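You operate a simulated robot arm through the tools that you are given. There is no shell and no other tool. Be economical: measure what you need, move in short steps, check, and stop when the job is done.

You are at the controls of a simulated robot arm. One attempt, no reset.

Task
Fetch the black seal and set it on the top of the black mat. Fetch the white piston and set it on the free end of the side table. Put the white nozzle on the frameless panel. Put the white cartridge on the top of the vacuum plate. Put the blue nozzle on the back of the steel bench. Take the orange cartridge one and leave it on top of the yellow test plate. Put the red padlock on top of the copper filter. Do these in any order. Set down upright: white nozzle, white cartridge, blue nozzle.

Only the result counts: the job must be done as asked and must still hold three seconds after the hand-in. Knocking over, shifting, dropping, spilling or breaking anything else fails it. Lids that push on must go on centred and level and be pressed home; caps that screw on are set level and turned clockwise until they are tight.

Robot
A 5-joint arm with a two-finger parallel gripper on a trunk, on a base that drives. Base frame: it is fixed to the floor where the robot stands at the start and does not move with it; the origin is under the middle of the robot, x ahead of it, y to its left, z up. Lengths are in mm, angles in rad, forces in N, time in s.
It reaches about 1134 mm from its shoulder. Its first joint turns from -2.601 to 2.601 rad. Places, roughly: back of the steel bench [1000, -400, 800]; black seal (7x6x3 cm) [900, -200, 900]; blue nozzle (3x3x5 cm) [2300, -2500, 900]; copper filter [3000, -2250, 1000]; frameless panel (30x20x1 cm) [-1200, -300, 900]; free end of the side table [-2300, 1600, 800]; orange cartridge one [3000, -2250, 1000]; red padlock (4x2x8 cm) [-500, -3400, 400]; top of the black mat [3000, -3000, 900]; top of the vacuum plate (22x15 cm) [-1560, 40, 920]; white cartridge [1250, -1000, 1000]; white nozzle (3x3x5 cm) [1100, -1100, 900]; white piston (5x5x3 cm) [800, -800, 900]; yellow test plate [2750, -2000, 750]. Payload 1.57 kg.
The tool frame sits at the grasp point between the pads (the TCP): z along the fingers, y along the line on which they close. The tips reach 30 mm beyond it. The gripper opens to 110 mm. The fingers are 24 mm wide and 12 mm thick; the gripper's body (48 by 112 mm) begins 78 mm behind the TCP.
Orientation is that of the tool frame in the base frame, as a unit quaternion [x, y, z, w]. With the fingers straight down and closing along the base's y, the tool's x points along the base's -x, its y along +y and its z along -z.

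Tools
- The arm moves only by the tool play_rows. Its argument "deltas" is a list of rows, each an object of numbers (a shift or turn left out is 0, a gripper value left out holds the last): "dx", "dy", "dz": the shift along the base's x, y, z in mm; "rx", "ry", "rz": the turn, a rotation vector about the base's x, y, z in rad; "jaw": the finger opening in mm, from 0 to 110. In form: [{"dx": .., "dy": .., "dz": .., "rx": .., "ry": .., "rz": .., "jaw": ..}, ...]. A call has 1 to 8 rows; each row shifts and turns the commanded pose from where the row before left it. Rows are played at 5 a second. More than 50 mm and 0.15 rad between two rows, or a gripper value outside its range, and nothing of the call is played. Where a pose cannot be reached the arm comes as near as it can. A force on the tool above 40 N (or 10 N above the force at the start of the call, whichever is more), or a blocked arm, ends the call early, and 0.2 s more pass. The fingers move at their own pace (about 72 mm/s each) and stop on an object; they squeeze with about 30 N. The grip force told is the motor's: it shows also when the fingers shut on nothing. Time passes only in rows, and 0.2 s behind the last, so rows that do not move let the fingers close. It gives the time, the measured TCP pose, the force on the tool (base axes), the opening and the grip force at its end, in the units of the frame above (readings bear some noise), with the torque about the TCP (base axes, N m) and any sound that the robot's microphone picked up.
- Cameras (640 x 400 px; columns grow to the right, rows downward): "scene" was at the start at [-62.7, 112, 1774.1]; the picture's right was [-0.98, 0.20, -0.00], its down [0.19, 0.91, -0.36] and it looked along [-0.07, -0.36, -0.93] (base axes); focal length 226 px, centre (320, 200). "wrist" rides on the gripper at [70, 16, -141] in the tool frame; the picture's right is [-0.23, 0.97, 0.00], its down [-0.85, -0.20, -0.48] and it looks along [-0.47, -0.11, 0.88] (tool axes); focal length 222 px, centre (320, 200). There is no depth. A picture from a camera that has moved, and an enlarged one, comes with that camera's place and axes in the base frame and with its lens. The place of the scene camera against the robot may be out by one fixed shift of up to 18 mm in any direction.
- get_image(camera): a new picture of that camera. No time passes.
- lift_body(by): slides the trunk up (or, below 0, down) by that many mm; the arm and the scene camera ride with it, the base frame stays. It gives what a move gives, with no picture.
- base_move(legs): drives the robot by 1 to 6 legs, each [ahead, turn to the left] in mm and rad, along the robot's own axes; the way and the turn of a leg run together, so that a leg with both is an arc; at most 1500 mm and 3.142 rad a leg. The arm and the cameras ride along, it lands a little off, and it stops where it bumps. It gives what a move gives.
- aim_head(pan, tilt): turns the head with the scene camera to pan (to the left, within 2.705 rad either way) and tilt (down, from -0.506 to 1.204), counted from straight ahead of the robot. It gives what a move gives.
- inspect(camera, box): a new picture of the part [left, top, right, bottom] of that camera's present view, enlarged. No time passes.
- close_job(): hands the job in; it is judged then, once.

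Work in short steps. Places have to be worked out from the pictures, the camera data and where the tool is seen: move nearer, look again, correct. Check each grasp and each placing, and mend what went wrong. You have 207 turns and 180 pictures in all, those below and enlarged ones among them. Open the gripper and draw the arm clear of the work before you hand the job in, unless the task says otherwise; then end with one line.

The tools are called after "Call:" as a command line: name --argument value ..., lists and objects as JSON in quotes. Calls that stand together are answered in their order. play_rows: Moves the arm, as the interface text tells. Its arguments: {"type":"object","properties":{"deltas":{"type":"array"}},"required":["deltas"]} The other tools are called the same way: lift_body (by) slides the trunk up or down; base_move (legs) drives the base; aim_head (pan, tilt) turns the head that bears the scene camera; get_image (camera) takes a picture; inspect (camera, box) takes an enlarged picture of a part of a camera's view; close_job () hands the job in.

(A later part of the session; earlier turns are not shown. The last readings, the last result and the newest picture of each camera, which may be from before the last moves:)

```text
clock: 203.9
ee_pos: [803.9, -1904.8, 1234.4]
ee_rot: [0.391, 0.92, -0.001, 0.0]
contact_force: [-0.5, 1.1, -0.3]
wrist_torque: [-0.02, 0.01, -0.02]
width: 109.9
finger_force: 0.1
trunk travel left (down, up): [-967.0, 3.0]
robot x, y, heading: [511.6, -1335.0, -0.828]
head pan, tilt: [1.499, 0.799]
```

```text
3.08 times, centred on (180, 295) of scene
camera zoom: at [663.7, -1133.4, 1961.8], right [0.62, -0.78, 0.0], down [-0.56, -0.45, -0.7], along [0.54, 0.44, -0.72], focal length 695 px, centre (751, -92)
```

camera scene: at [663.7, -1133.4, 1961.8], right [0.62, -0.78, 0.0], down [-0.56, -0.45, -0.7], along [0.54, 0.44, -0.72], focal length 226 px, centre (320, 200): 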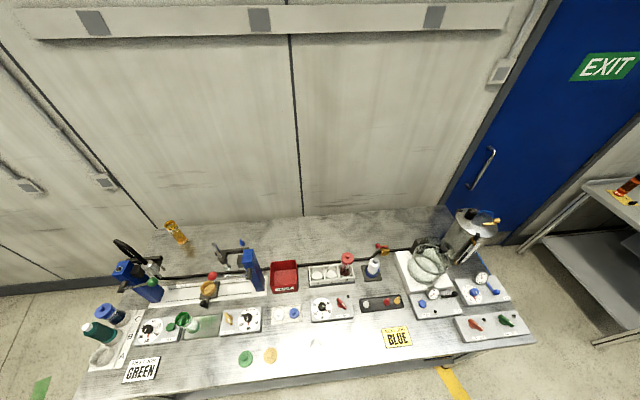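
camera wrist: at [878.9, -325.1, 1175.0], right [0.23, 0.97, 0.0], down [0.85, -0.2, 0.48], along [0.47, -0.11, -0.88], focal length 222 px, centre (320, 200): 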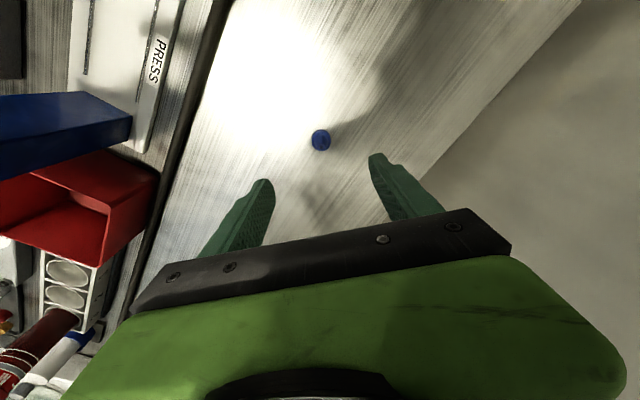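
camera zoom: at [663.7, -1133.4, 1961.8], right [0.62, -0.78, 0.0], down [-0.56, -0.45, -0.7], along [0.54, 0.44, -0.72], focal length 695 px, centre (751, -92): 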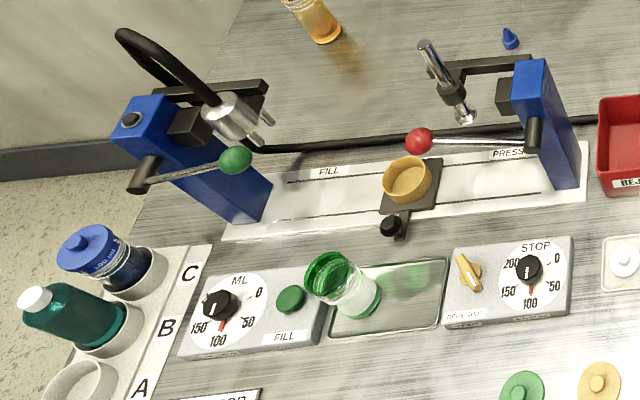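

White piston is the left one in the small tray at about (810,-772), white cartridge is the bottle in the blue holder, white nozzle at the left of the black tray. Swing the arm over to the piston.

Call:
play_rows --deltas '[{"dx": 39, "dy": 28}, {"dx": 39, "dy": 28}, {"dx": 39, "dy": 28}, {"dx": 39, "dy": 28}, {"dx": 29, "dy": 38}, {"dx": 29, "dy": 38}, {"dx": 29, "dy": 38}, {"dx": 29, "dy": 38}]'

Call:
play_rows --deltas '[{"dx": 16, "dy": 45}, {"dx": 16, "dy": 45}, {"dx": 16, "dy": 45}, {"dx": 16, "dy": 45}, {"dx": 2, "dy": 48}, {"dx": 2, "dy": 48}, {"dx": 2, "dy": 48}, {"dx": 2, "dy": 48}]'

Call:
play_rows --deltas '[{"dx": -12, "dy": 46}, {"dx": -12, "dy": 46}, {"dx": -12, "dy": 46}, {"dx": -12, "dy": 46}, {"dx": -25, "dy": 41}, {"dx": -25, "dy": 41}, {"dx": -25, "dy": 41}, {"dx": -25, "dy": 41}]'

```text
clock: 205.7
ee_pos: [1078.1, -1638.6, 1235.0]
ee_rot: [0.391, 0.92, -0.001, 0.0]
contact_force: [0.0, 0.3, 1.0]
wrist_torque: [0.0, 0.0, -0.01]
width: 110.1
finger_force: 0.1
trunk travel left (down, up): [-967.0, 3.0]
robot x, y, heading: [511.7, -1333.0, -0.829]
head pan, tilt: [1.499, 0.799]
```

```text
clock: 207.5
ee_pos: [1145.2, -1267.6, 1233.9]
ee_rot: [0.39, 0.921, -0.001, 0.0]
contact_force: [-1.2, -1.0, 0.7]
wrist_torque: [-0.01, 0.01, 0.02]
width: 109.9
finger_force: 0.1
trunk travel left (down, up): [-967.0, 3.0]
robot x, y, heading: [513.4, -1336.3, -0.824]
head pan, tilt: [1.499, 0.799]
```

```text
clock: 209.3
ee_pos: [999.6, -916.5, 1234.8]
ee_rot: [0.39, 0.921, -0.001, 0.002]
contact_force: [-0.1, 0.9, 0.3]
wrist_torque: [-0.03, -0.02, -0.05]
width: 109.9
finger_force: 0.1
trunk travel left (down, up): [-967.0, 3.0]
robot x, y, heading: [513.8, -1333.8, -0.823]
head pan, tilt: [1.499, 0.799]
```

Call:
play_rows --deltas '[{"dx": -38, "dy": 29}, {"dx": -38, "dy": 29}, {"dx": -38, "dy": 29}, {"dx": -38, "dy": 29}, {"dx": -38, "dy": 29, "jaw": 50}, {}]'

Call:
get_image --camera "wrist"

Call:
get_image --camera "scene"

```text
clock: 210.7
ee_pos: [809.5, -774.0, 1234.7]
ee_rot: [0.391, 0.92, -0.001, -0.001]
contact_force: [0.2, -0.3, -0.2]
wrist_torque: [0.0, -0.01, -0.02]
width: 50.2
finger_force: 0.1
trunk travel left (down, up): [-967.0, 3.0]
robot x, y, heading: [511.9, -1334.1, -0.819]
head pan, tilt: [1.499, 0.799]
```

```text
115 pictures are left
camera wrist: at [774.5, -713.4, 1375.1], right [0.86, 0.51, 0.0], down [0.45, -0.75, 0.48], along [0.24, -0.41, -0.88], focal length 222 px, centre (320, 200)
```

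wrist: 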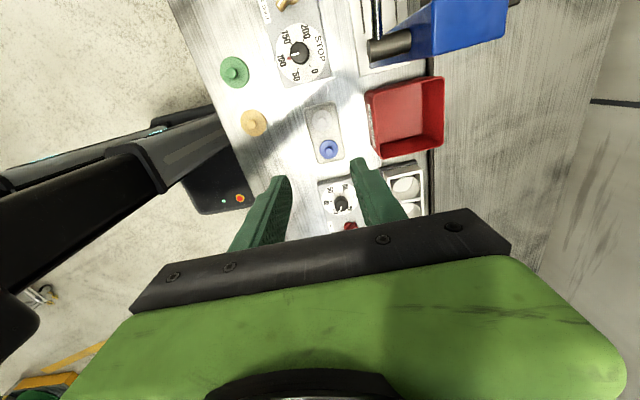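

```text
114 pictures are left
camera scene: at [664.3, -1133.8, 1961.8], right [0.63, -0.78, 0.0], down [-0.56, -0.45, -0.7], along [0.54, 0.44, -0.72], focal length 226 px, centre (320, 200)
```

scene: 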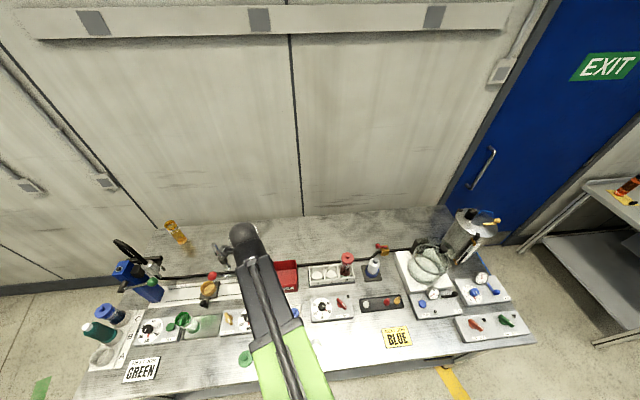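

The press head is close to where the wrist camera would descend; I spin the tool 180° so that the camera is on the other side.

Call:
play_rows --deltas '[{"rz": 0.149}, {"rz": 0.149}, {"rz": 0.149}, {"rz": 0.149}, {"rz": 0.149}, {"rz": 0.149}, {"rz": 0.149}, {"rz": 0.149}]'

Call:
play_rows --deltas '[{"rz": 0.149}, {"rz": 0.149}, {"rz": 0.149}, {"rz": 0.149}, {"rz": 0.149}, {"rz": 0.149}, {"rz": 0.149}, {"rz": 0.149}]'

Call:
play_rows --deltas '[{"rz": 0.149}, {"rz": 0.149}, {"rz": 0.149}, {"rz": 0.149}, {"rz": 0.149}, {}]'

Call:
get_image --camera "wrist"

```text
clock: 212.5
ee_pos: [810.1, -774.6, 1234.2]
ee_rot: [-0.195, 0.981, 0.0, 0.001]
contact_force: [-0.8, -0.5, -0.4]
wrist_torque: [-0.03, 0.02, 0.01]
width: 50.1
finger_force: 0.1
trunk travel left (down, up): [-967.0, 3.0]
robot x, y, heading: [514.3, -1331.6, -0.825]
head pan, tilt: [1.499, 0.799]
```

```text
clock: 214.3
ee_pos: [809.6, -774.3, 1234.1]
ee_rot: [0.712, -0.703, 0.001, -0.001]
contact_force: [-0.8, -0.2, 0.0]
wrist_torque: [0.04, -0.01, 0.0]
width: 49.9
finger_force: 0.0
trunk travel left (down, up): [-967.0, 3.0]
robot x, y, heading: [513.0, -1335.6, -0.823]
head pan, tilt: [1.499, 0.799]
```

```text
clock: 215.7
ee_pos: [809.8, -775.3, 1233.0]
ee_rot: [0.919, -0.395, 0.0, -0.001]
contact_force: [-0.1, 1.0, 0.3]
wrist_torque: [-0.02, -0.01, -0.03]
width: 50.0
finger_force: 0.0
trunk travel left (down, up): [-967.0, 3.0]
robot x, y, heading: [512.4, -1329.8, -0.824]
head pan, tilt: [1.499, 0.799]
```

```text
113 pictures are left
camera wrist: at [845.8, -837.8, 1375.0], right [-0.86, -0.51, 0.0], down [-0.44, 0.76, 0.48], along [-0.24, 0.41, -0.88], focal length 222 px, centre (320, 200)
```

wrist: 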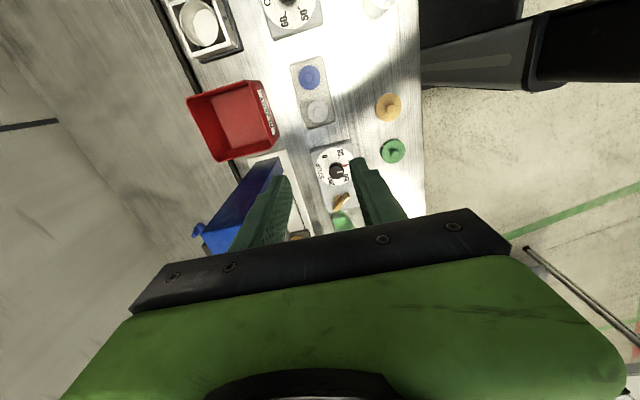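

Call:
play_rows --deltas '[{"dx": 10, "dy": -13}, {}]'

Call:
lift_body --by -130

Call:
get_image --camera "wrist"

Call:
inspect --camera "scene" --box '[200, 200, 328, 280]'

```text
clock: 216.3
ee_pos: [819.2, -789.2, 1233.9]
ee_rot: [0.918, -0.395, 0.0, -0.001]
contact_force: [0.3, 1.2, -0.3]
wrist_torque: [-0.02, 0.0, -0.02]
width: 50.0
finger_force: 0.0
trunk travel left (down, up): [-967.0, 3.0]
robot x, y, heading: [512.7, -1333.5, -0.823]
head pan, tilt: [1.499, 0.799]
```

```text
clock: 217.9
ee_pos: [818.5, -789.3, 1103.9]
ee_rot: [0.919, -0.395, 0.0, -0.001]
contact_force: [-0.8, -0.4, 0.0]
wrist_torque: [0.01, 0.01, 0.01]
width: 50.1
finger_force: 0.0
trunk travel left (down, up): [-837.0, 133.0]
robot x, y, heading: [512.3, -1332.6, -0.824]
head pan, tilt: [1.499, 0.799]
```

```text
112 pictures are left
camera wrist: at [855.7, -851.4, 1245.1], right [-0.86, -0.5, 0.0], down [-0.44, 0.76, 0.48], along [-0.24, 0.41, -0.88], focal length 222 px, centre (320, 200)
```

wrist: 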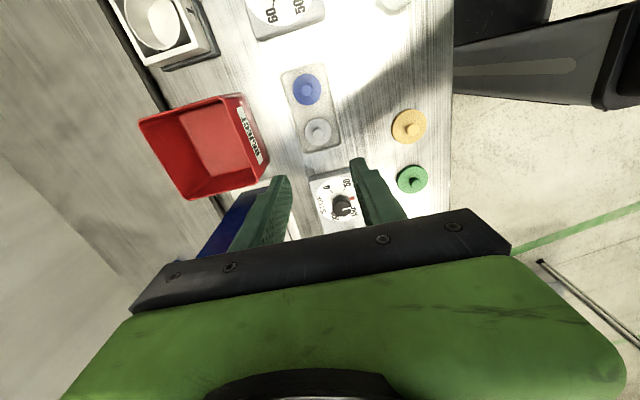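

```text
5.00 times, centred on (264, 240) of scene
camera zoom: at [663.4, -1133.1, 1831.8], right [0.63, -0.78, 0.0], down [-0.56, -0.45, -0.7], along [0.54, 0.44, -0.72], focal length 1129 px, centre (600, 0)
```

zoom: 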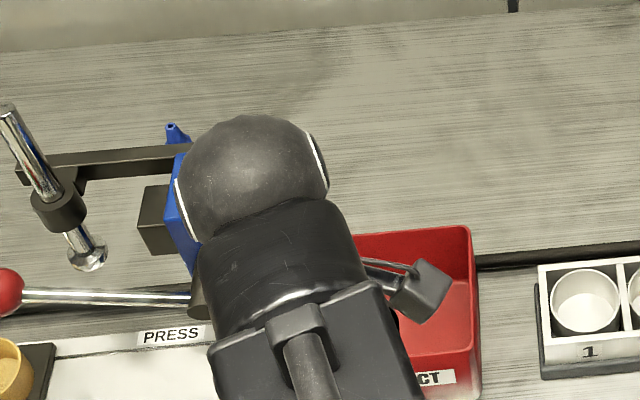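

Clearances to the press look ≥50 mm. Lower further to just above the piston.

Call:
play_rows --deltas '[{"dx": 2, "dy": 1}, {}]'

Call:
lift_body --by -175

Call:
get_image --camera "wrist"

Call:
inspect --camera "scene" --box '[200, 160, 360, 260]'

```text
clock: 218.5
ee_pos: [820.3, -788.2, 1103.4]
ee_rot: [0.919, -0.395, 0.0, 0.0]
contact_force: [0.2, 0.1, 0.1]
wrist_torque: [-0.03, 0.0, -0.02]
width: 50.2
finger_force: 0.1
trunk travel left (down, up): [-837.0, 133.0]
robot x, y, heading: [509.6, -1334.7, -0.822]
head pan, tilt: [1.499, 0.799]
```

```text
clock: 220.4
ee_pos: [820.3, -787.2, 929.1]
ee_rot: [0.918, -0.396, 0.001, -0.001]
contact_force: [0.9, 0.6, 0.0]
wrist_torque: [0.01, 0.03, 0.02]
width: 50.0
finger_force: 0.0
trunk travel left (down, up): [-662.0, 308.0]
robot x, y, heading: [510.7, -1334.8, -0.823]
head pan, tilt: [1.499, 0.799]
```

```text
110 pictures are left
camera wrist: at [857.8, -850.5, 1070.1], right [-0.86, -0.5, 0.0], down [-0.44, 0.76, 0.48], along [-0.24, 0.41, -0.88], focal length 222 px, centre (320, 200)
```

wrist: 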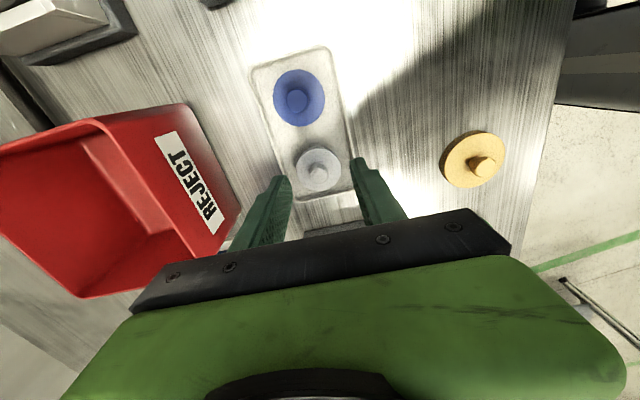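

```text
4.00 times, centred on (280, 210) of scene
camera zoom: at [663.4, -1133.2, 1656.8], right [0.63, -0.78, 0.0], down [-0.56, -0.45, -0.7], along [0.54, 0.44, -0.72], focal length 903 px, centre (480, 160)
```

zoom: 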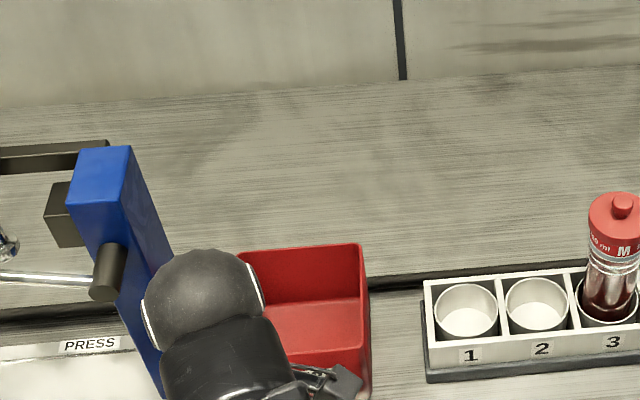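

Piston is centred; knob spans ~870–887. Lower 26 to grip the knob.

Call:
lift_body --by -26

Call:
inspect --camera "wrist" --box '[220, 110, 420, 235]'

```text
clock: 221.2
ee_pos: [822.0, -787.7, 904.3]
ee_rot: [0.919, -0.395, 0.001, -0.001]
contact_force: [-0.7, -1.3, -0.5]
wrist_torque: [0.02, 0.03, 0.01]
width: 50.3
finger_force: 0.1
trunk travel left (down, up): [-636.0, 334.0]
robot x, y, heading: [511.0, -1332.5, -0.828]
head pan, tilt: [1.499, 0.799]
```

```text
3.20 times, centred on (320, 172) of wrist
camera zoom: at [857.8, -850.5, 1044.0], right [-0.86, -0.5, 0.0], down [-0.44, 0.76, 0.48], along [-0.24, 0.41, -0.88], focal length 711 px, centre (320, 288)
```

zoom: 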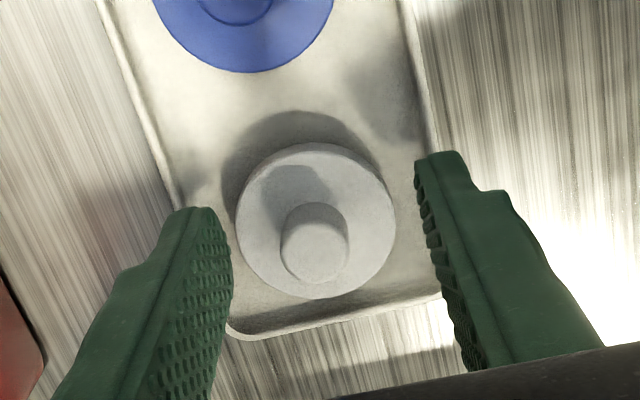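

Call:
play_rows --deltas '[{"jaw": 5}, {}, {}, {}]'

Call:
lift_body --by 40

Call:
get_image --camera "wrist"

```text
clock: 222.2
ee_pos: [821.7, -788.7, 901.9]
ee_rot: [0.918, -0.396, 0.0, -0.001]
contact_force: [-0.2, -0.2, 0.5]
wrist_torque: [-0.02, 0.05, 0.01]
width: 13.5
finger_force: 29.7
trunk travel left (down, up): [-636.0, 334.0]
robot x, y, heading: [511.0, -1334.2, -0.824]
head pan, tilt: [1.499, 0.799]
```

```text
clock: 223.0
ee_pos: [820.1, -787.6, 944.4]
ee_rot: [0.918, -0.395, 0.0, -0.001]
contact_force: [-1.0, 0.3, -0.7]
wrist_torque: [0.0, -0.02, 0.0]
width: 13.3
finger_force: 30.5
trunk travel left (down, up): [-676.0, 294.0]
robot x, y, heading: [509.4, -1334.9, -0.821]
head pan, tilt: [1.499, 0.799]
```

```text
107 pictures are left
camera wrist: at [857.8, -850.3, 1083.9], right [-0.86, -0.5, 0.0], down [-0.44, 0.76, 0.48], along [-0.24, 0.41, -0.88], focal length 222 px, centre (320, 200)
```

wrist: 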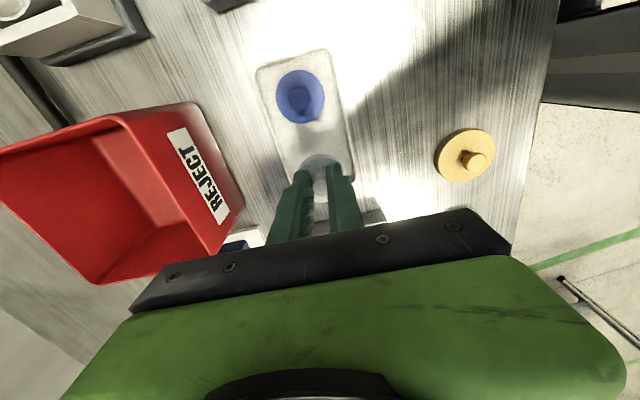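

Call:
lift_body --by 290

Call:
get_image --camera "wrist"

```text
clock: 225.9
ee_pos: [821.2, -787.6, 1232.7]
ee_rot: [0.918, -0.396, 0.001, -0.001]
contact_force: [1.0, 0.9, -0.4]
wrist_torque: [-0.01, 0.02, -0.01]
width: 13.0
finger_force: 30.0
trunk travel left (down, up): [-966.0, 4.0]
robot x, y, heading: [511.9, -1337.6, -0.827]
head pan, tilt: [1.499, 0.799]
```

```text
106 pictures are left
camera wrist: at [857.8, -850.3, 1373.9], right [-0.86, -0.5, 0.0], down [-0.44, 0.76, 0.48], along [-0.24, 0.41, -0.88], focal length 222 px, centre (320, 200)
```

wrist: 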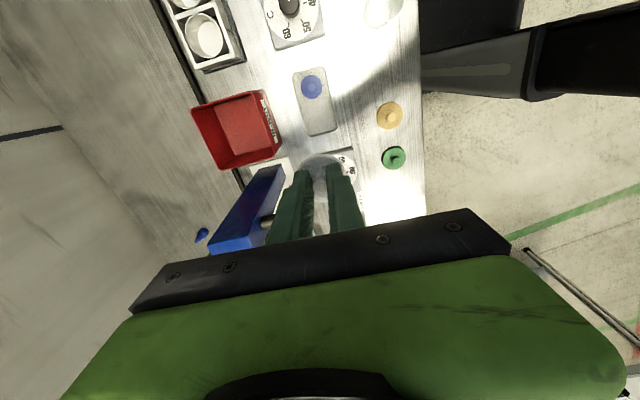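

Piston held. Swing the arm forward before driving to the side table.

Call:
play_rows --deltas '[{"dx": 38, "dy": -30}, {"dx": 38, "dy": -30}, {"dx": 38, "dy": -30}, {"dx": 38, "dy": -30}, {"dx": 27, "dy": -40}, {"dx": 27, "dy": -40}, {"dx": 27, "dy": -40}, {"dx": 27, "dy": -40}]'

Call:
play_rows --deltas '[{"dx": 14, "dy": -46}, {"dx": 14, "dy": -46}, {"dx": 14, "dy": -46}, {"dx": 14, "dy": -46}, {"dx": 0, "dy": -48}, {"dx": 0, "dy": -48}, {"dx": 0, "dy": -48}, {"dx": 0, "dy": -48}]'

Call:
play_rows --deltas '[{"dx": -14, "dy": -46}, {"dx": -14, "dy": -46}, {"dx": -14, "dy": -46}, {"dx": -14, "dy": -46}]'

Call:
base_move --legs '[[0, -2.32], [614, 0]]'

```text
clock: 227.7
ee_pos: [1081.0, -1069.4, 1232.7]
ee_rot: [0.918, -0.395, 0.001, 0.0]
contact_force: [0.4, 0.2, -0.6]
wrist_torque: [-0.01, -0.01, 0.04]
width: 13.4
finger_force: 30.1
out of reach, approached as far as the arm can: row 4
trunk travel left (down, up): [-966.0, 4.0]
robot x, y, heading: [511.3, -1338.1, -0.82]
head pan, tilt: [1.499, 0.799]
```

```text
clock: 229.5
ee_pos: [1134.0, -1445.1, 1234.3]
ee_rot: [0.919, -0.395, 0.0, -0.001]
contact_force: [0.8, -0.6, -0.1]
wrist_torque: [0.06, -0.02, 0.02]
width: 13.3
finger_force: 29.8
out of reach, approached as far as the arm can: row 5
trunk travel left (down, up): [-966.0, 4.0]
robot x, y, heading: [515.6, -1331.9, -0.819]
head pan, tilt: [1.499, 0.799]
```

```text
clock: 230.5
ee_pos: [1080.5, -1630.3, 1233.3]
ee_rot: [0.918, -0.396, 0.0, 0.0]
contact_force: [-0.3, 0.0, 0.3]
wrist_torque: [0.02, 0.02, 0.04]
width: 15.6
finger_force: 29.8
trunk travel left (down, up): [-966.0, 4.0]
robot x, y, heading: [508.7, -1335.6, -0.825]
head pan, tilt: [1.499, 0.799]
```

```text
clock: 239.5
ee_pos: [-708.3, -1572.7, 1233.3]
ee_rot: [-0.015, 1.0, -0.001, 0.001]
contact_force: [0.5, -0.5, 0.0]
wrist_torque: [0.04, 0.01, 0.0]
width: 15.8
finger_force: 30.3
trunk travel left (down, up): [-966.0, 4.0]
robot x, y, heading: [-110.9, -1318.0, -3.115]
head pan, tilt: [1.499, 0.799]
```

Opening changed 13→15.7; check the grasp.

Call:
get_image --camera "wrist"

Call:
inspect --camera "wrist" --box '[260, 130, 380, 240]'

```text
105 pictures are left
camera wrist: at [-777.8, -1558.9, 1374.3], right [0.2, 0.98, 0.0], down [0.86, -0.17, 0.48], along [0.47, -0.1, -0.88], focal length 222 px, centre (320, 200)
```

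wrist: 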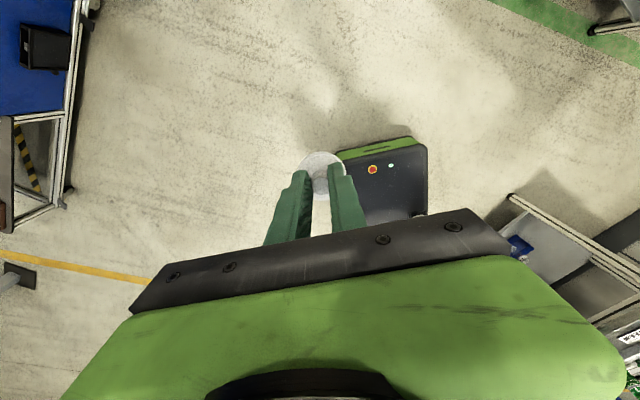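

```text
3.64 times, centred on (320, 185) of wrist
camera zoom: at [-777.8, -1558.9, 1374.3], right [0.2, 0.98, 0.0], down [0.86, -0.17, 0.48], along [0.47, -0.1, -0.88], focal length 808 px, centre (320, 254)
```

zoom: 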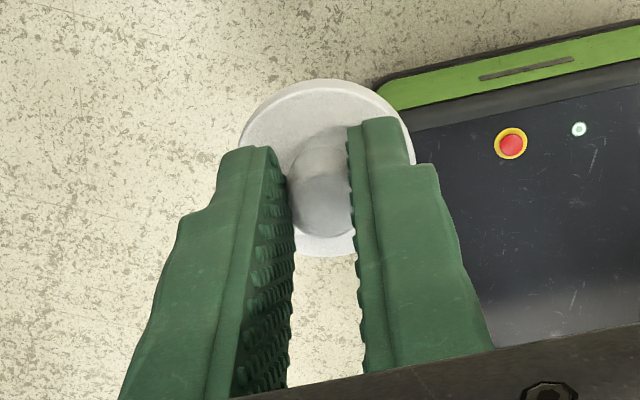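

Grip is fine. Drive to the waypoint and look down the aisle.

Call:
base_move --legs '[[0, -1.444], [1435, 0], [0, 0.7]]'

Call:
aim_head --pan 0.0 --tilt 0.5

Call:
get_image --camera "scene"

Call:
inspect --camera "scene" --box '[290, 80, 450, 180]'

```text
clock: 252.0
ee_pos: [-919.6, 302.4, 1231.9]
ee_rot: [0.349, 0.937, 0.0, 0.0]
contact_force: [-0.2, 0.3, -0.7]
wrist_torque: [0.01, -0.04, -0.01]
width: 15.5
finger_force: 30.7
trunk travel left (down, up): [-966.0, 4.0]
robot x, y, heading: [-321.8, 70.1, 2.412]
head pan, tilt: [1.499, 0.799]
```

```text
clock: 253.6
ee_pos: [-917.8, 303.5, 1233.8]
ee_rot: [0.35, 0.937, -0.001, 0.0]
contact_force: [0.7, -0.3, -0.2]
wrist_torque: [0.01, 0.0, 0.0]
width: 15.8
finger_force: 30.2
trunk travel left (down, up): [-966.0, 4.0]
robot x, y, heading: [-323.9, 65.8, 2.414]
head pan, tilt: [0.0, 0.499]
```

```text
103 pictures are left
camera scene: at [-475.4, -27.9, 1986.7], right [0.67, 0.75, 0.0], down [0.36, -0.32, -0.88], along [-0.66, 0.58, -0.48], focal length 226 px, centre (320, 200)
```

scene: 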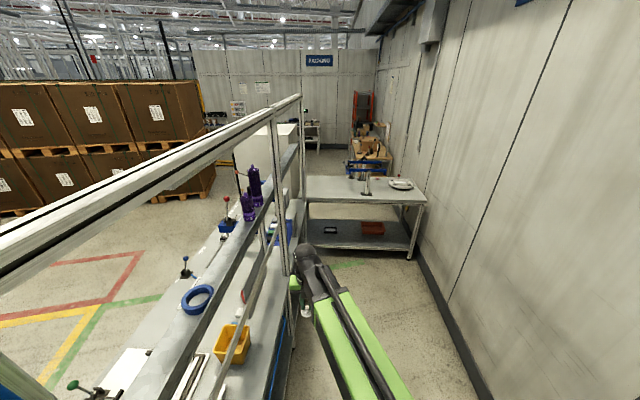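

```text
4.00 times, centred on (370, 130) of scene
camera zoom: at [-475.4, -27.9, 1986.7], right [0.67, 0.75, 0.0], down [0.36, -0.32, -0.88], along [-0.66, 0.58, -0.48], focal length 903 px, centre (120, 480)
```

zoom: 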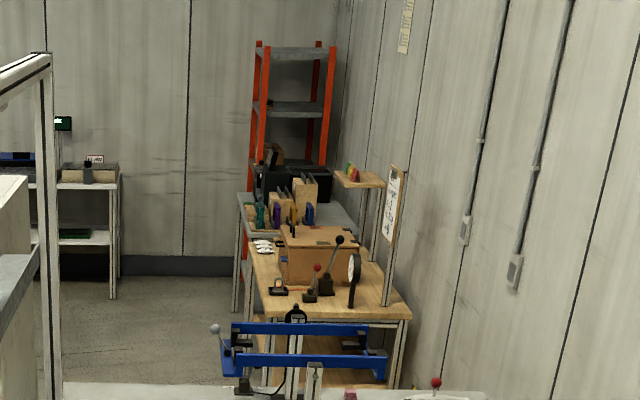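

Call:
inspect --camera "scene" --box '[250, 160, 450, 285]'

```text
3.20 times, centred on (350, 222) of scene
camera zoom: at [-475.4, -27.9, 1986.7], right [0.67, 0.75, 0.0], down [0.36, -0.32, -0.88], along [-0.66, 0.58, -0.48], focal length 722 px, centre (224, 128)
```

zoom: 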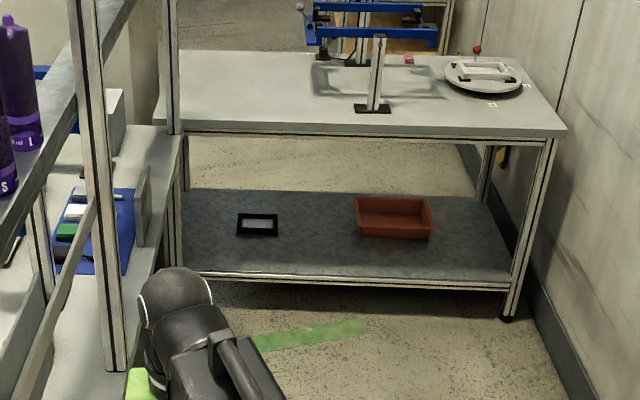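

Left end of the side table is free, around (-2230,1600). I centre the arm forward and drive up the aisle.

Call:
play_rows --deltas '[{"dx": 17, "dy": 42}, {"dx": 18, "dy": 42}, {"dx": 21, "dy": 40}, {"dx": 23, "dy": 39}, {"dx": 26, "dy": 37}]'

Call:
base_move --legs '[[1200, 0]]'

Call:
get_image --camera "scene"

```text
clock: 254.8
ee_pos: [-850.3, 450.0, 1232.7]
ee_rot: [0.365, 0.931, 0.006, 0.002]
contact_force: [0.2, 0.1, -0.5]
wrist_torque: [-0.02, 0.03, 0.03]
width: 15.5
finger_force: 29.7
out of reach, approached as far as the arm can: row 4, 5
trunk travel left (down, up): [-966.0, 4.0]
robot x, y, heading: [-321.3, 66.6, 2.412]
head pan, tilt: [0.0, 0.499]
```

```text
clock: 260.9
ee_pos: [-1720.3, 1269.2, 1233.0]
ee_rot: [0.376, 0.927, 0.004, 0.001]
contact_force: [-1.3, -0.5, -0.6]
wrist_torque: [0.0, 0.01, 0.0]
width: 15.6
finger_force: 29.7
trunk travel left (down, up): [-966.0, 4.0]
robot x, y, heading: [-1202.7, 870.5, 2.384]
head pan, tilt: [0.0, 0.499]
```

```text
100 pictures are left
camera scene: at [-1358.2, 781.8, 1986.7], right [0.68, 0.73, 0.0], down [0.35, -0.33, -0.88], along [-0.64, 0.6, -0.48], focal length 226 px, centre (320, 200)
```

scene: 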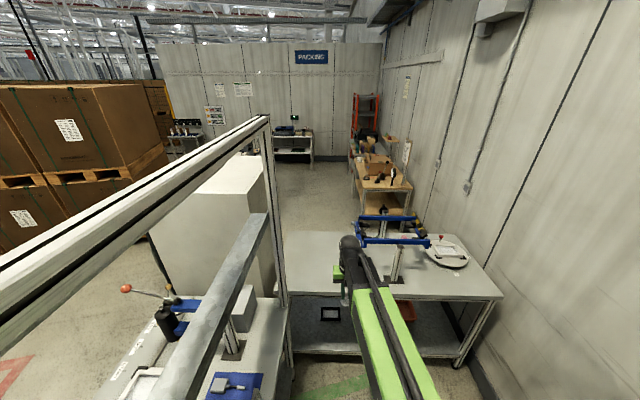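

Drive 400 more and reach over the free end.

Call:
base_move --legs '[[410, 0]]'

Call:
get_image --camera "scene"

Call:
get_image --camera "wrist"

```text
clock: 263.4
ee_pos: [-2022.6, 1550.7, 1232.5]
ee_rot: [0.377, 0.926, 0.005, 0.001]
contact_force: [-0.4, -0.5, -0.2]
wrist_torque: [0.0, -0.05, -0.02]
width: 15.6
finger_force: 29.6
trunk travel left (down, up): [-966.0, 4.0]
robot x, y, heading: [-1503.8, 1155.6, 2.393]
head pan, tilt: [0.0, 0.499]
```

```text
99 pictures are left
camera scene: at [-1660.6, 1065.6, 1986.7], right [0.68, 0.73, 0.0], down [0.35, -0.33, -0.88], along [-0.64, 0.6, -0.48], focal length 226 px, centre (320, 200)
```

scene: 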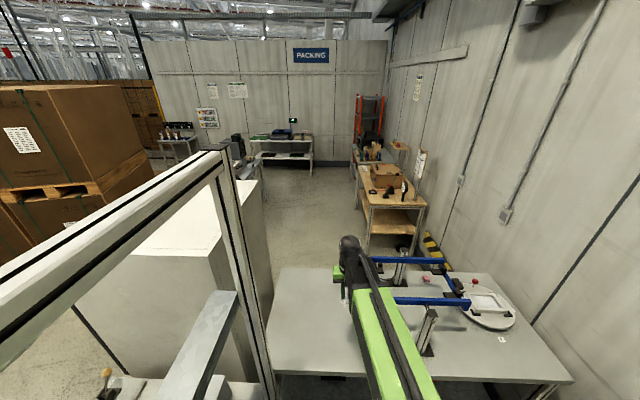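

```text
98 pictures are left
camera wrist: at [-2061.6, 1609.7, 1373.8], right [0.84, 0.54, 0.01], down [0.47, -0.74, 0.48], along [0.26, -0.39, -0.88], focal length 222 px, centre (320, 200)
```

wrist: 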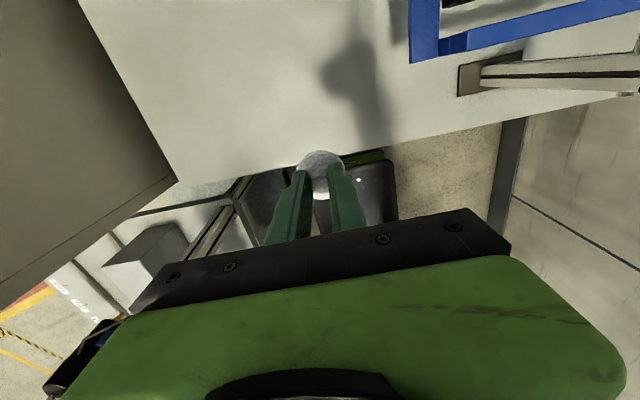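

Front-left corner of table at about (-2248,1229); I target (-2270,1560).

Call:
play_rows --deltas '[{"dx": -49, "dy": 2}, {"dx": -49, "dy": 2}, {"dx": -49, "dy": 2}, {"dx": -49, "dy": 2}, {"dx": -49, "dy": 2}, {}]'

Call:
lift_body --by -250

Call:
get_image --camera "wrist"

Call:
get_image --camera "scene"

```text
clock: 264.8
ee_pos: [-2267.7, 1561.4, 1233.9]
ee_rot: [0.376, 0.927, 0.005, 0.001]
contact_force: [-0.1, -0.2, 0.0]
wrist_torque: [-0.03, 0.0, 0.0]
width: 15.3
finger_force: 29.9
trunk travel left (down, up): [-966.0, 4.0]
robot x, y, heading: [-1503.1, 1157.8, 2.386]
head pan, tilt: [0.0, 0.499]
```

```text
clock: 267.4
ee_pos: [-2266.9, 1561.2, 983.9]
ee_rot: [0.376, 0.927, 0.006, 0.002]
contact_force: [0.0, -0.1, -0.1]
wrist_torque: [0.0, -0.01, 0.02]
width: 15.4
finger_force: 29.9
trunk travel left (down, up): [-716.0, 254.0]
robot x, y, heading: [-1504.6, 1155.8, 2.385]
head pan, tilt: [0.0, 0.499]
```

```text
97 pictures are left
camera wrist: at [-2305.4, 1619.3, 1124.5], right [0.84, 0.54, 0.01], down [0.47, -0.74, 0.47], along [0.26, -0.39, -0.88], focal length 222 px, centre (320, 200)
```

wrist: 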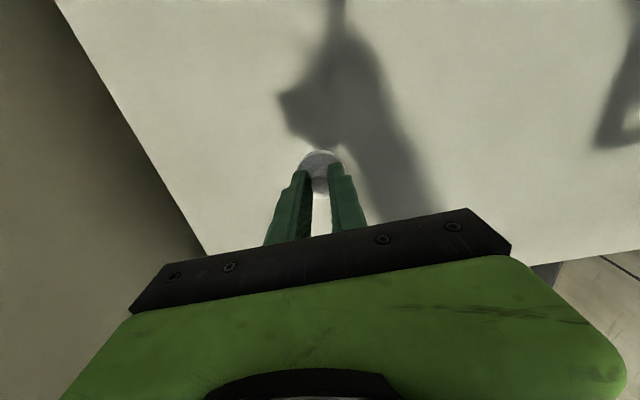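

```text
96 pictures are left
camera scene: at [-1659.4, 1064.5, 1736.8], right [0.68, 0.73, 0.0], down [0.35, -0.33, -0.88], along [-0.64, 0.6, -0.48], focal length 226 px, centre (320, 200)
```

scene: 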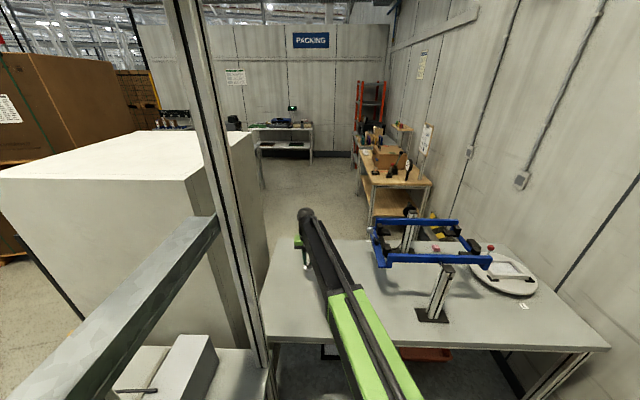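

Table height estimates ~850–865. Lower stepwise.

Call:
lift_body --by -60

Call:
inspect --camera "wrist" --box '[220, 100, 420, 225]'

```text
clock: 268.4
ee_pos: [-2267.0, 1562.9, 923.0]
ee_rot: [0.376, 0.926, 0.005, 0.001]
contact_force: [0.1, -0.4, 0.5]
wrist_torque: [-0.04, 0.0, 0.01]
width: 15.6
finger_force: 30.0
trunk travel left (down, up): [-656.0, 314.0]
robot x, y, heading: [-1506.5, 1156.0, 2.391]
head pan, tilt: [0.0, 0.499]
```

```text
3.20 times, centred on (320, 162) of wrist
camera zoom: at [-2305.3, 1619.3, 1064.5], right [0.84, 0.54, 0.01], down [0.47, -0.74, 0.47], along [0.26, -0.39, -0.88], focal length 711 px, centre (320, 320)
```

zoom: 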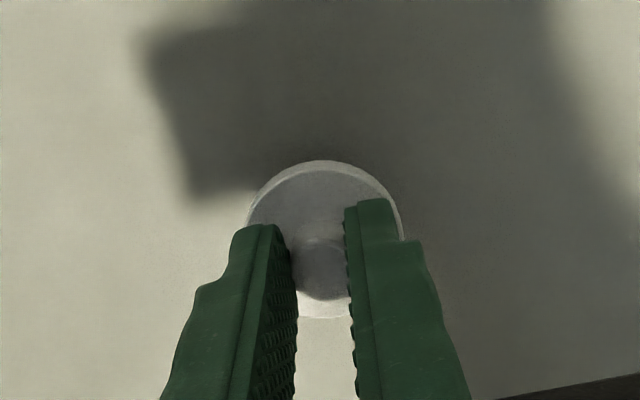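

Call:
lift_body --by -12

Call:
lift_body --by -6

Call:
inspect --camera "wrist" --box '[220, 100, 420, 225]'

```text
clock: 269.0
ee_pos: [-2266.8, 1562.1, 911.7]
ee_rot: [0.377, 0.926, 0.005, 0.002]
contact_force: [-0.1, 0.0, 0.6]
wrist_torque: [-0.03, -0.02, 0.01]
width: 15.6
finger_force: 29.9
trunk travel left (down, up): [-644.0, 326.0]
robot x, y, heading: [-1501.9, 1150.3, 2.393]
head pan, tilt: [0.0, 0.499]
```

```text
clock: 269.5
ee_pos: [-2267.3, 1560.6, 904.8]
ee_rot: [0.376, 0.927, 0.005, 0.001]
contact_force: [-0.2, -0.4, -0.2]
wrist_torque: [0.0, -0.01, 0.01]
width: 15.5
finger_force: 30.1
trunk travel left (down, up): [-638.0, 332.0]
robot x, y, heading: [-1504.2, 1155.9, 2.394]
head pan, tilt: [0.0, 0.499]
```

```text
3.20 times, centred on (320, 162) of wrist
camera zoom: at [-2305.4, 1619.3, 1046.5], right [0.84, 0.54, 0.01], down [0.47, -0.74, 0.47], along [0.26, -0.39, -0.88], focal length 711 px, centre (320, 320)
```

zoom: 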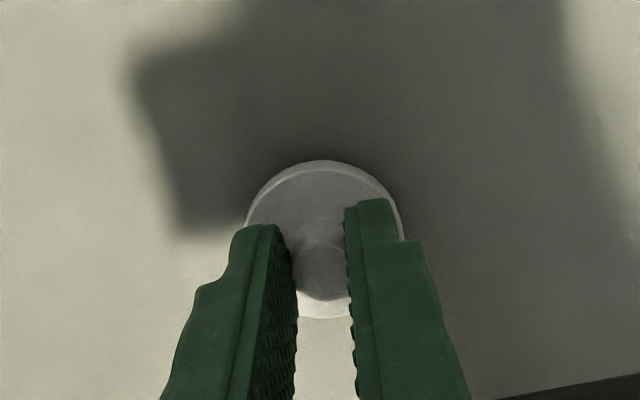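

Call:
lift_body --by -5

Call:
lift_body --by -4

Call:
lift_body --by -4

```text
clock: 270.1
ee_pos: [-2266.2, 1562.0, 899.7]
ee_rot: [0.375, 0.927, 0.006, 0.0]
contact_force: [-0.2, 0.0, 0.3]
wrist_torque: [0.0, 0.01, 0.02]
width: 15.5
finger_force: 30.3
trunk travel left (down, up): [-633.0, 337.0]
robot x, y, heading: [-1502.8, 1155.0, 2.392]
head pan, tilt: [0.0, 0.499]
```

```text
clock: 270.6
ee_pos: [-2265.8, 1560.5, 897.9]
ee_rot: [0.376, 0.927, 0.006, 0.0]
contact_force: [-3.8, 2.7, 22.8]
wrist_torque: [-0.03, 0.07, 0.0]
width: 15.6
finger_force: 30.1
trunk travel left (down, up): [-629.0, 341.0]
robot x, y, heading: [-1499.6, 1154.9, 2.391]
head pan, tilt: [0.0, 0.499]
```

```text
clock: 271.1
ee_pos: [-2264.9, 1560.3, 893.3]
ee_rot: [0.375, 0.927, 0.005, 0.001]
contact_force: [0.2, 0.1, 20.6]
wrist_torque: [-0.09, -0.06, 0.01]
width: 15.6
finger_force: 30.4
trunk travel left (down, up): [-625.0, 345.0]
robot x, y, heading: [-1505.5, 1154.6, 2.385]
head pan, tilt: [0.0, 0.499]
```

Contact made (the part is on the table). Ease up, open and raise, then check.

Call:
lift_body --by 3

Call:
play_rows --deltas '[{"jaw": 50}, {"jaw": 80}, {}, {}]'

Call:
lift_body --by 120

Call:
get_image --camera "wrist"

```text
clock: 271.6
ee_pos: [-2266.7, 1561.6, 894.8]
ee_rot: [0.377, 0.926, 0.005, 0.002]
contact_force: [0.4, -0.1, 1.0]
wrist_torque: [-0.02, 0.03, -0.02]
width: 15.5
finger_force: 30.2
trunk travel left (down, up): [-628.0, 342.0]
robot x, y, heading: [-1507.8, 1153.9, 2.39]
head pan, tilt: [0.0, 0.499]
```

```text
clock: 272.6
ee_pos: [-2266.3, 1560.8, 896.4]
ee_rot: [0.376, 0.927, 0.005, 0.001]
contact_force: [0.6, -0.6, 0.3]
wrist_torque: [0.0, 0.01, 0.02]
width: 79.9
finger_force: 0.0
trunk travel left (down, up): [-628.0, 342.0]
robot x, y, heading: [-1505.0, 1157.8, 2.391]
head pan, tilt: [0.0, 0.499]
```

```text
clock: 274.1
ee_pos: [-2265.6, 1561.2, 1016.0]
ee_rot: [0.376, 0.927, 0.006, 0.001]
contact_force: [-0.4, 0.6, 0.2]
wrist_torque: [-0.02, -0.01, 0.02]
width: 80.0
finger_force: 0.1
trunk travel left (down, up): [-748.0, 222.0]
robot x, y, heading: [-1502.9, 1155.1, 2.385]
head pan, tilt: [0.0, 0.499]
```

```text
93 pictures are left
camera wrist: at [-2305.5, 1619.3, 1156.4], right [0.84, 0.54, 0.01], down [0.47, -0.74, 0.47], along [0.26, -0.39, -0.88], focal length 222 px, centre (320, 200)
```

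wrist: 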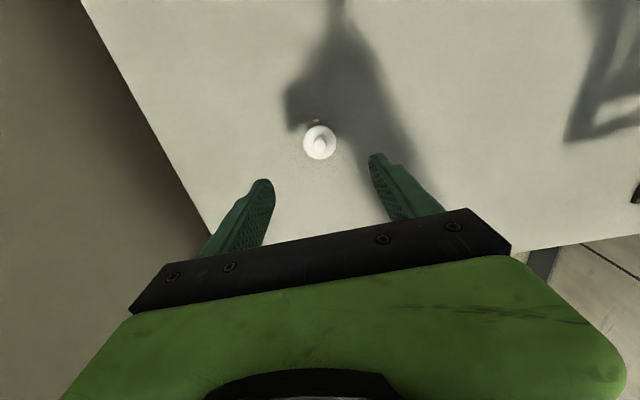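

Piston placed. Raise, retract, reverse part-way, and look at the shelf from the side.

Call:
lift_body --by 220

Call:
play_rows --deltas '[{"dx": 49, "dy": -2, "jaw": 110}, {"dx": 49, "dy": -2}, {"dx": 49, "dy": -2}, {"dx": 49, "dy": -2}, {"dx": 30, "dy": -2}, {}]'

Call:
base_move --legs '[[-1000, 0]]'

Call:
aim_head --pan 1.3 --tilt 0.6

Call:
get_image --camera "scene"

```text
clock: 276.5
ee_pos: [-2266.1, 1562.4, 1234.9]
ee_rot: [0.376, 0.927, 0.005, 0.001]
contact_force: [0.1, 0.4, 0.3]
wrist_torque: [-0.01, -0.02, 0.0]
width: 79.9
finger_force: 0.1
trunk travel left (down, up): [-968.0, 2.0]
robot x, y, heading: [-1504.2, 1157.7, 2.391]
head pan, tilt: [0.0, 0.499]
```

```text
clock: 277.9
ee_pos: [-2040.5, 1549.5, 1235.8]
ee_rot: [0.375, 0.927, 0.005, 0.001]
contact_force: [-0.4, -0.4, 0.0]
wrist_torque: [-0.01, -0.04, -0.01]
width: 109.9
finger_force: 0.0
trunk travel left (down, up): [-968.0, 2.0]
robot x, y, heading: [-1505.1, 1159.5, 2.389]
head pan, tilt: [0.0, 0.499]
```

```text
clock: 283.1
ee_pos: [-1307.8, 861.3, 1234.5]
ee_rot: [0.376, 0.927, 0.005, 0.001]
contact_force: [0.3, -0.8, -0.5]
wrist_torque: [0.0, -0.02, 0.01]
width: 109.8
finger_force: 0.1
trunk travel left (down, up): [-968.0, 2.0]
robot x, y, heading: [-773.0, 467.3, 2.389]
head pan, tilt: [0.0, 0.499]
```

```text
clock: 284.6
ee_pos: [-1307.9, 862.6, 1234.2]
ee_rot: [0.376, 0.927, 0.005, 0.002]
contact_force: [0.1, 0.2, 0.4]
wrist_torque: [-0.02, 0.03, -0.02]
width: 109.9
finger_force: 0.0
trunk travel left (down, up): [-968.0, 2.0]
robot x, y, heading: [-769.9, 469.5, 2.385]
head pan, tilt: [1.3, 0.6]
```

```text
92 pictures are left
camera scene: at [-934.9, 269.4, 1979.6], right [-0.52, 0.85, 0.0], down [0.48, 0.29, -0.83], along [-0.7, -0.43, -0.56], focal length 226 px, centre (320, 200)
```

scene: 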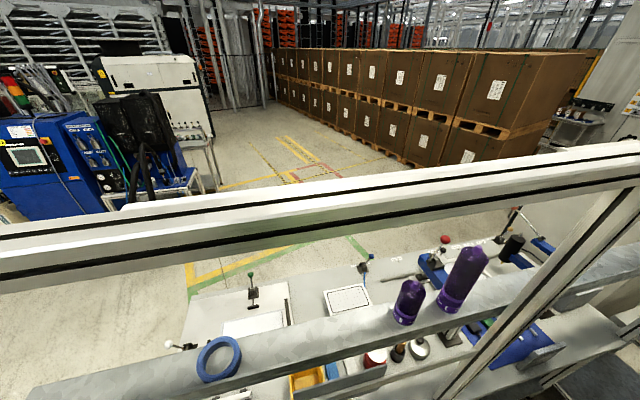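

The vacuum plate is at ~(-1588,36). The aisle-side frame with its rail and mid-shelf blocks that side; I zoom to understand.

Call:
inspect --camera "scene" --box '[130, 230, 400, 400]'

```text
2.35 times, centred on (265, 315) of scene
camera zoom: at [-934.9, 269.4, 1979.6], right [-0.52, 0.85, 0.0], down [0.48, 0.29, -0.83], along [-0.7, -0.43, -0.56], focal length 531 px, centre (449, -71)
```

zoom: 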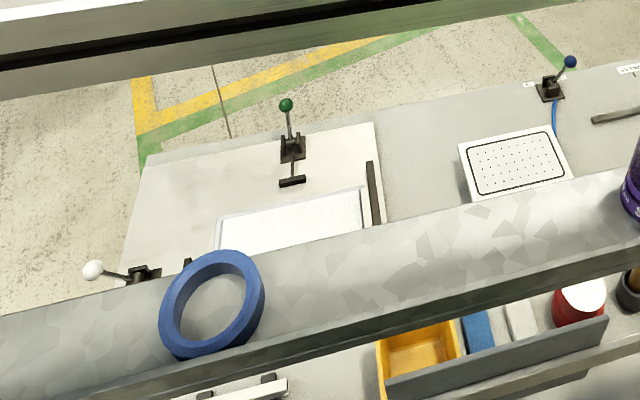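

The far side of the shelf is open, so I'll deliver there from the outside. First drive back to bench A for the white nozzle.

Call:
base_move --legs '[[-610, 0], [0, -0.667], [-1390, 0], [0, 1.42]]'

Call:
aim_head --pan -1.2 --tilt 0.7

Call:
get_image --camera "scene"

```text
clock: 299.8
ee_pos: [-790.9, -1402.2, 1233.8]
ee_rot: [0.017, 1.0, 0.01, -0.002]
contact_force: [-0.8, 1.1, -0.5]
wrist_torque: [0.01, -0.06, 0.0]
width: 110.0
finger_force: 0.0
trunk travel left (down, up): [-968.0, 2.0]
robot x, y, heading: [-132.4, -1348.2, 3.141]
head pan, tilt: [1.3, 0.6]
```

```text
clock: 302.0
ee_pos: [-789.5, -1402.3, 1234.2]
ee_rot: [0.017, 1.0, 0.009, -0.002]
contact_force: [1.2, -0.4, 0.3]
wrist_torque: [0.0, -0.01, 0.0]
width: 110.0
finger_force: 0.1
trunk travel left (down, up): [-968.0, 2.0]
robot x, y, heading: [-124.4, -1346.4, 3.144]
head pan, tilt: [-1.201, 0.7]
```

```text
90 pictures are left
camera scene: at [-119.8, -1435.9, 1971.0], right [0.93, 0.36, 0.0], down [0.23, -0.6, -0.77], along [-0.28, 0.71, -0.64], focal length 226 px, centre (320, 200)
```

scene: 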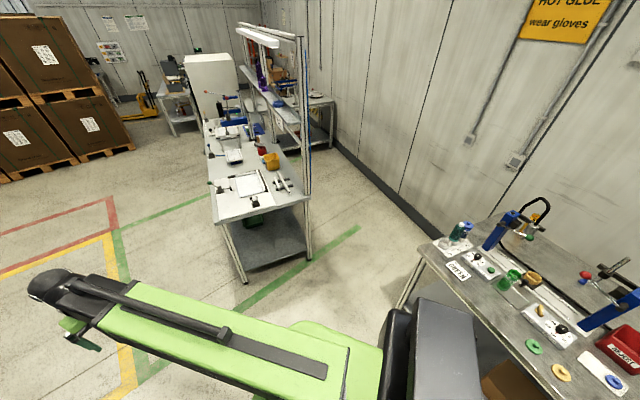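

Call:
inspect --camera "scene" --box '[190, 110, 318, 215]'

Call:
base_move --legs '[[-640, 0], [0, -1.37], [0, -1.37]]'

```text
3.81 times, centred on (254, 162) of scene
camera zoom: at [-119.8, -1435.9, 1971.0], right [0.93, 0.36, 0.0], down [0.23, -0.6, -0.77], along [-0.28, 0.71, -0.64], focal length 860 px, centre (571, 343)
```

zoom: 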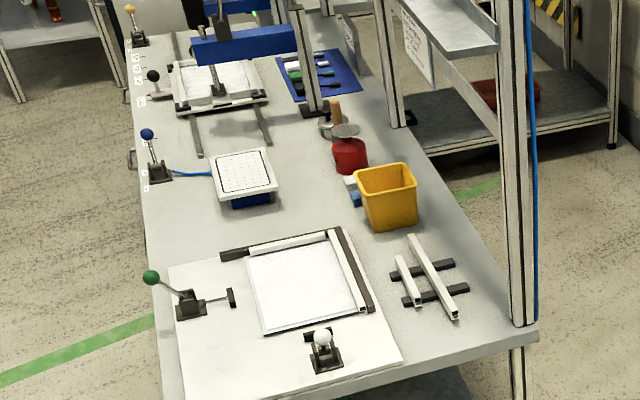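

```text
clock: 312.3
ee_pos: [1087.8, -1026.6, 1237.9]
ee_rot: [0.982, 0.191, 0.004, 0.007]
contact_force: [1.1, -1.1, 0.8]
wrist_torque: [0.12, -0.03, 0.02]
width: 110.3
finger_force: 0.0
trunk travel left (down, up): [-968.0, 2.0]
robot x, y, heading: [529.8, -1393.6, 0.411]
head pan, tilt: [-1.201, 0.7]
```

Call:
get_image --camera "wrist"

```text
88 pictures are left
camera wrist: at [1157.7, -1013.9, 1378.8], right [0.15, -0.99, 0.02], down [-0.87, -0.13, 0.47], along [-0.46, -0.09, -0.88], focal length 222 px, centre (320, 200)
```

wrist: 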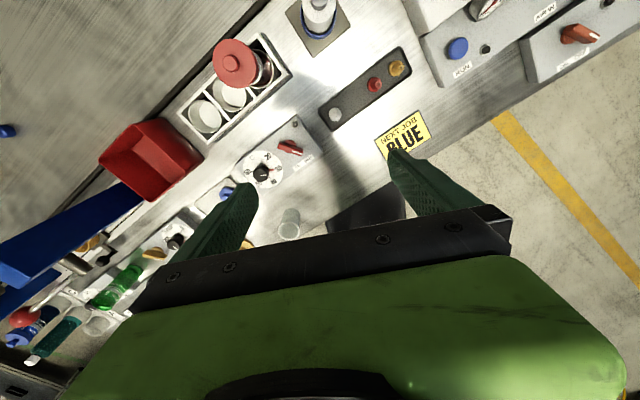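

White nozzle at ~(1105,-1067). Move over it, rotating the tool so that the fingers close across the tray; pre-close jaw to 46.

Call:
play_rows --deltas '[{"dx": 8, "dy": -20, "rz": -0.149, "jaw": 46}, {"dx": 9, "dy": -20, "rz": -0.149}, {"rz": -0.149}, {"rz": -0.149}, {"rz": -0.149}, {"rz": -0.149}, {"rz": -0.149}, {"rz": -0.149}]'

Call:
lift_body --by -200

Call:
get_image --camera "wrist"

```text
clock: 314.1
ee_pos: [1106.4, -1063.2, 1235.4]
ee_rot: [0.919, -0.394, -0.002, 0.01]
contact_force: [-0.4, -0.3, -0.4]
wrist_torque: [0.0, 0.0, 0.01]
width: 46.0
finger_force: 0.2
trunk travel left (down, up): [-968.0, 2.0]
robot x, y, heading: [531.2, -1390.8, 0.413]
head pan, tilt: [-1.201, 0.7]
```

```text
clock: 316.3
ee_pos: [1106.1, -1064.1, 1035.2]
ee_rot: [0.92, -0.393, -0.002, 0.01]
contact_force: [-0.2, -0.2, -0.6]
wrist_torque: [0.01, 0.0, 0.0]
width: 45.9
finger_force: 0.1
trunk travel left (down, up): [-768.0, 202.0]
robot x, y, heading: [532.6, -1394.2, 0.411]
head pan, tilt: [-1.201, 0.7]
```

```text
87 pictures are left
camera wrist: at [1145.4, -1124.4, 1176.8], right [-0.86, -0.51, 0.02], down [-0.44, 0.76, 0.47], along [-0.25, 0.4, -0.88], focal length 222 px, centre (320, 200)
```

wrist: 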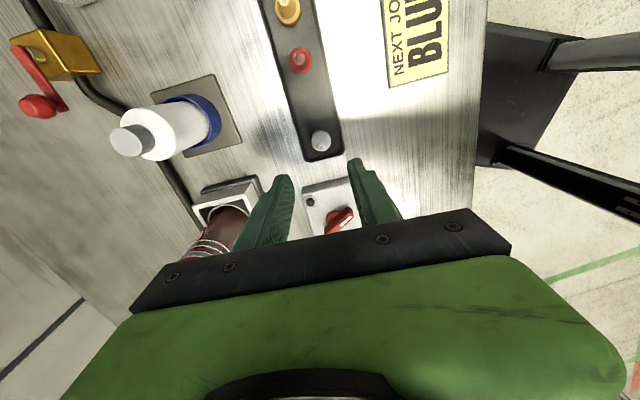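

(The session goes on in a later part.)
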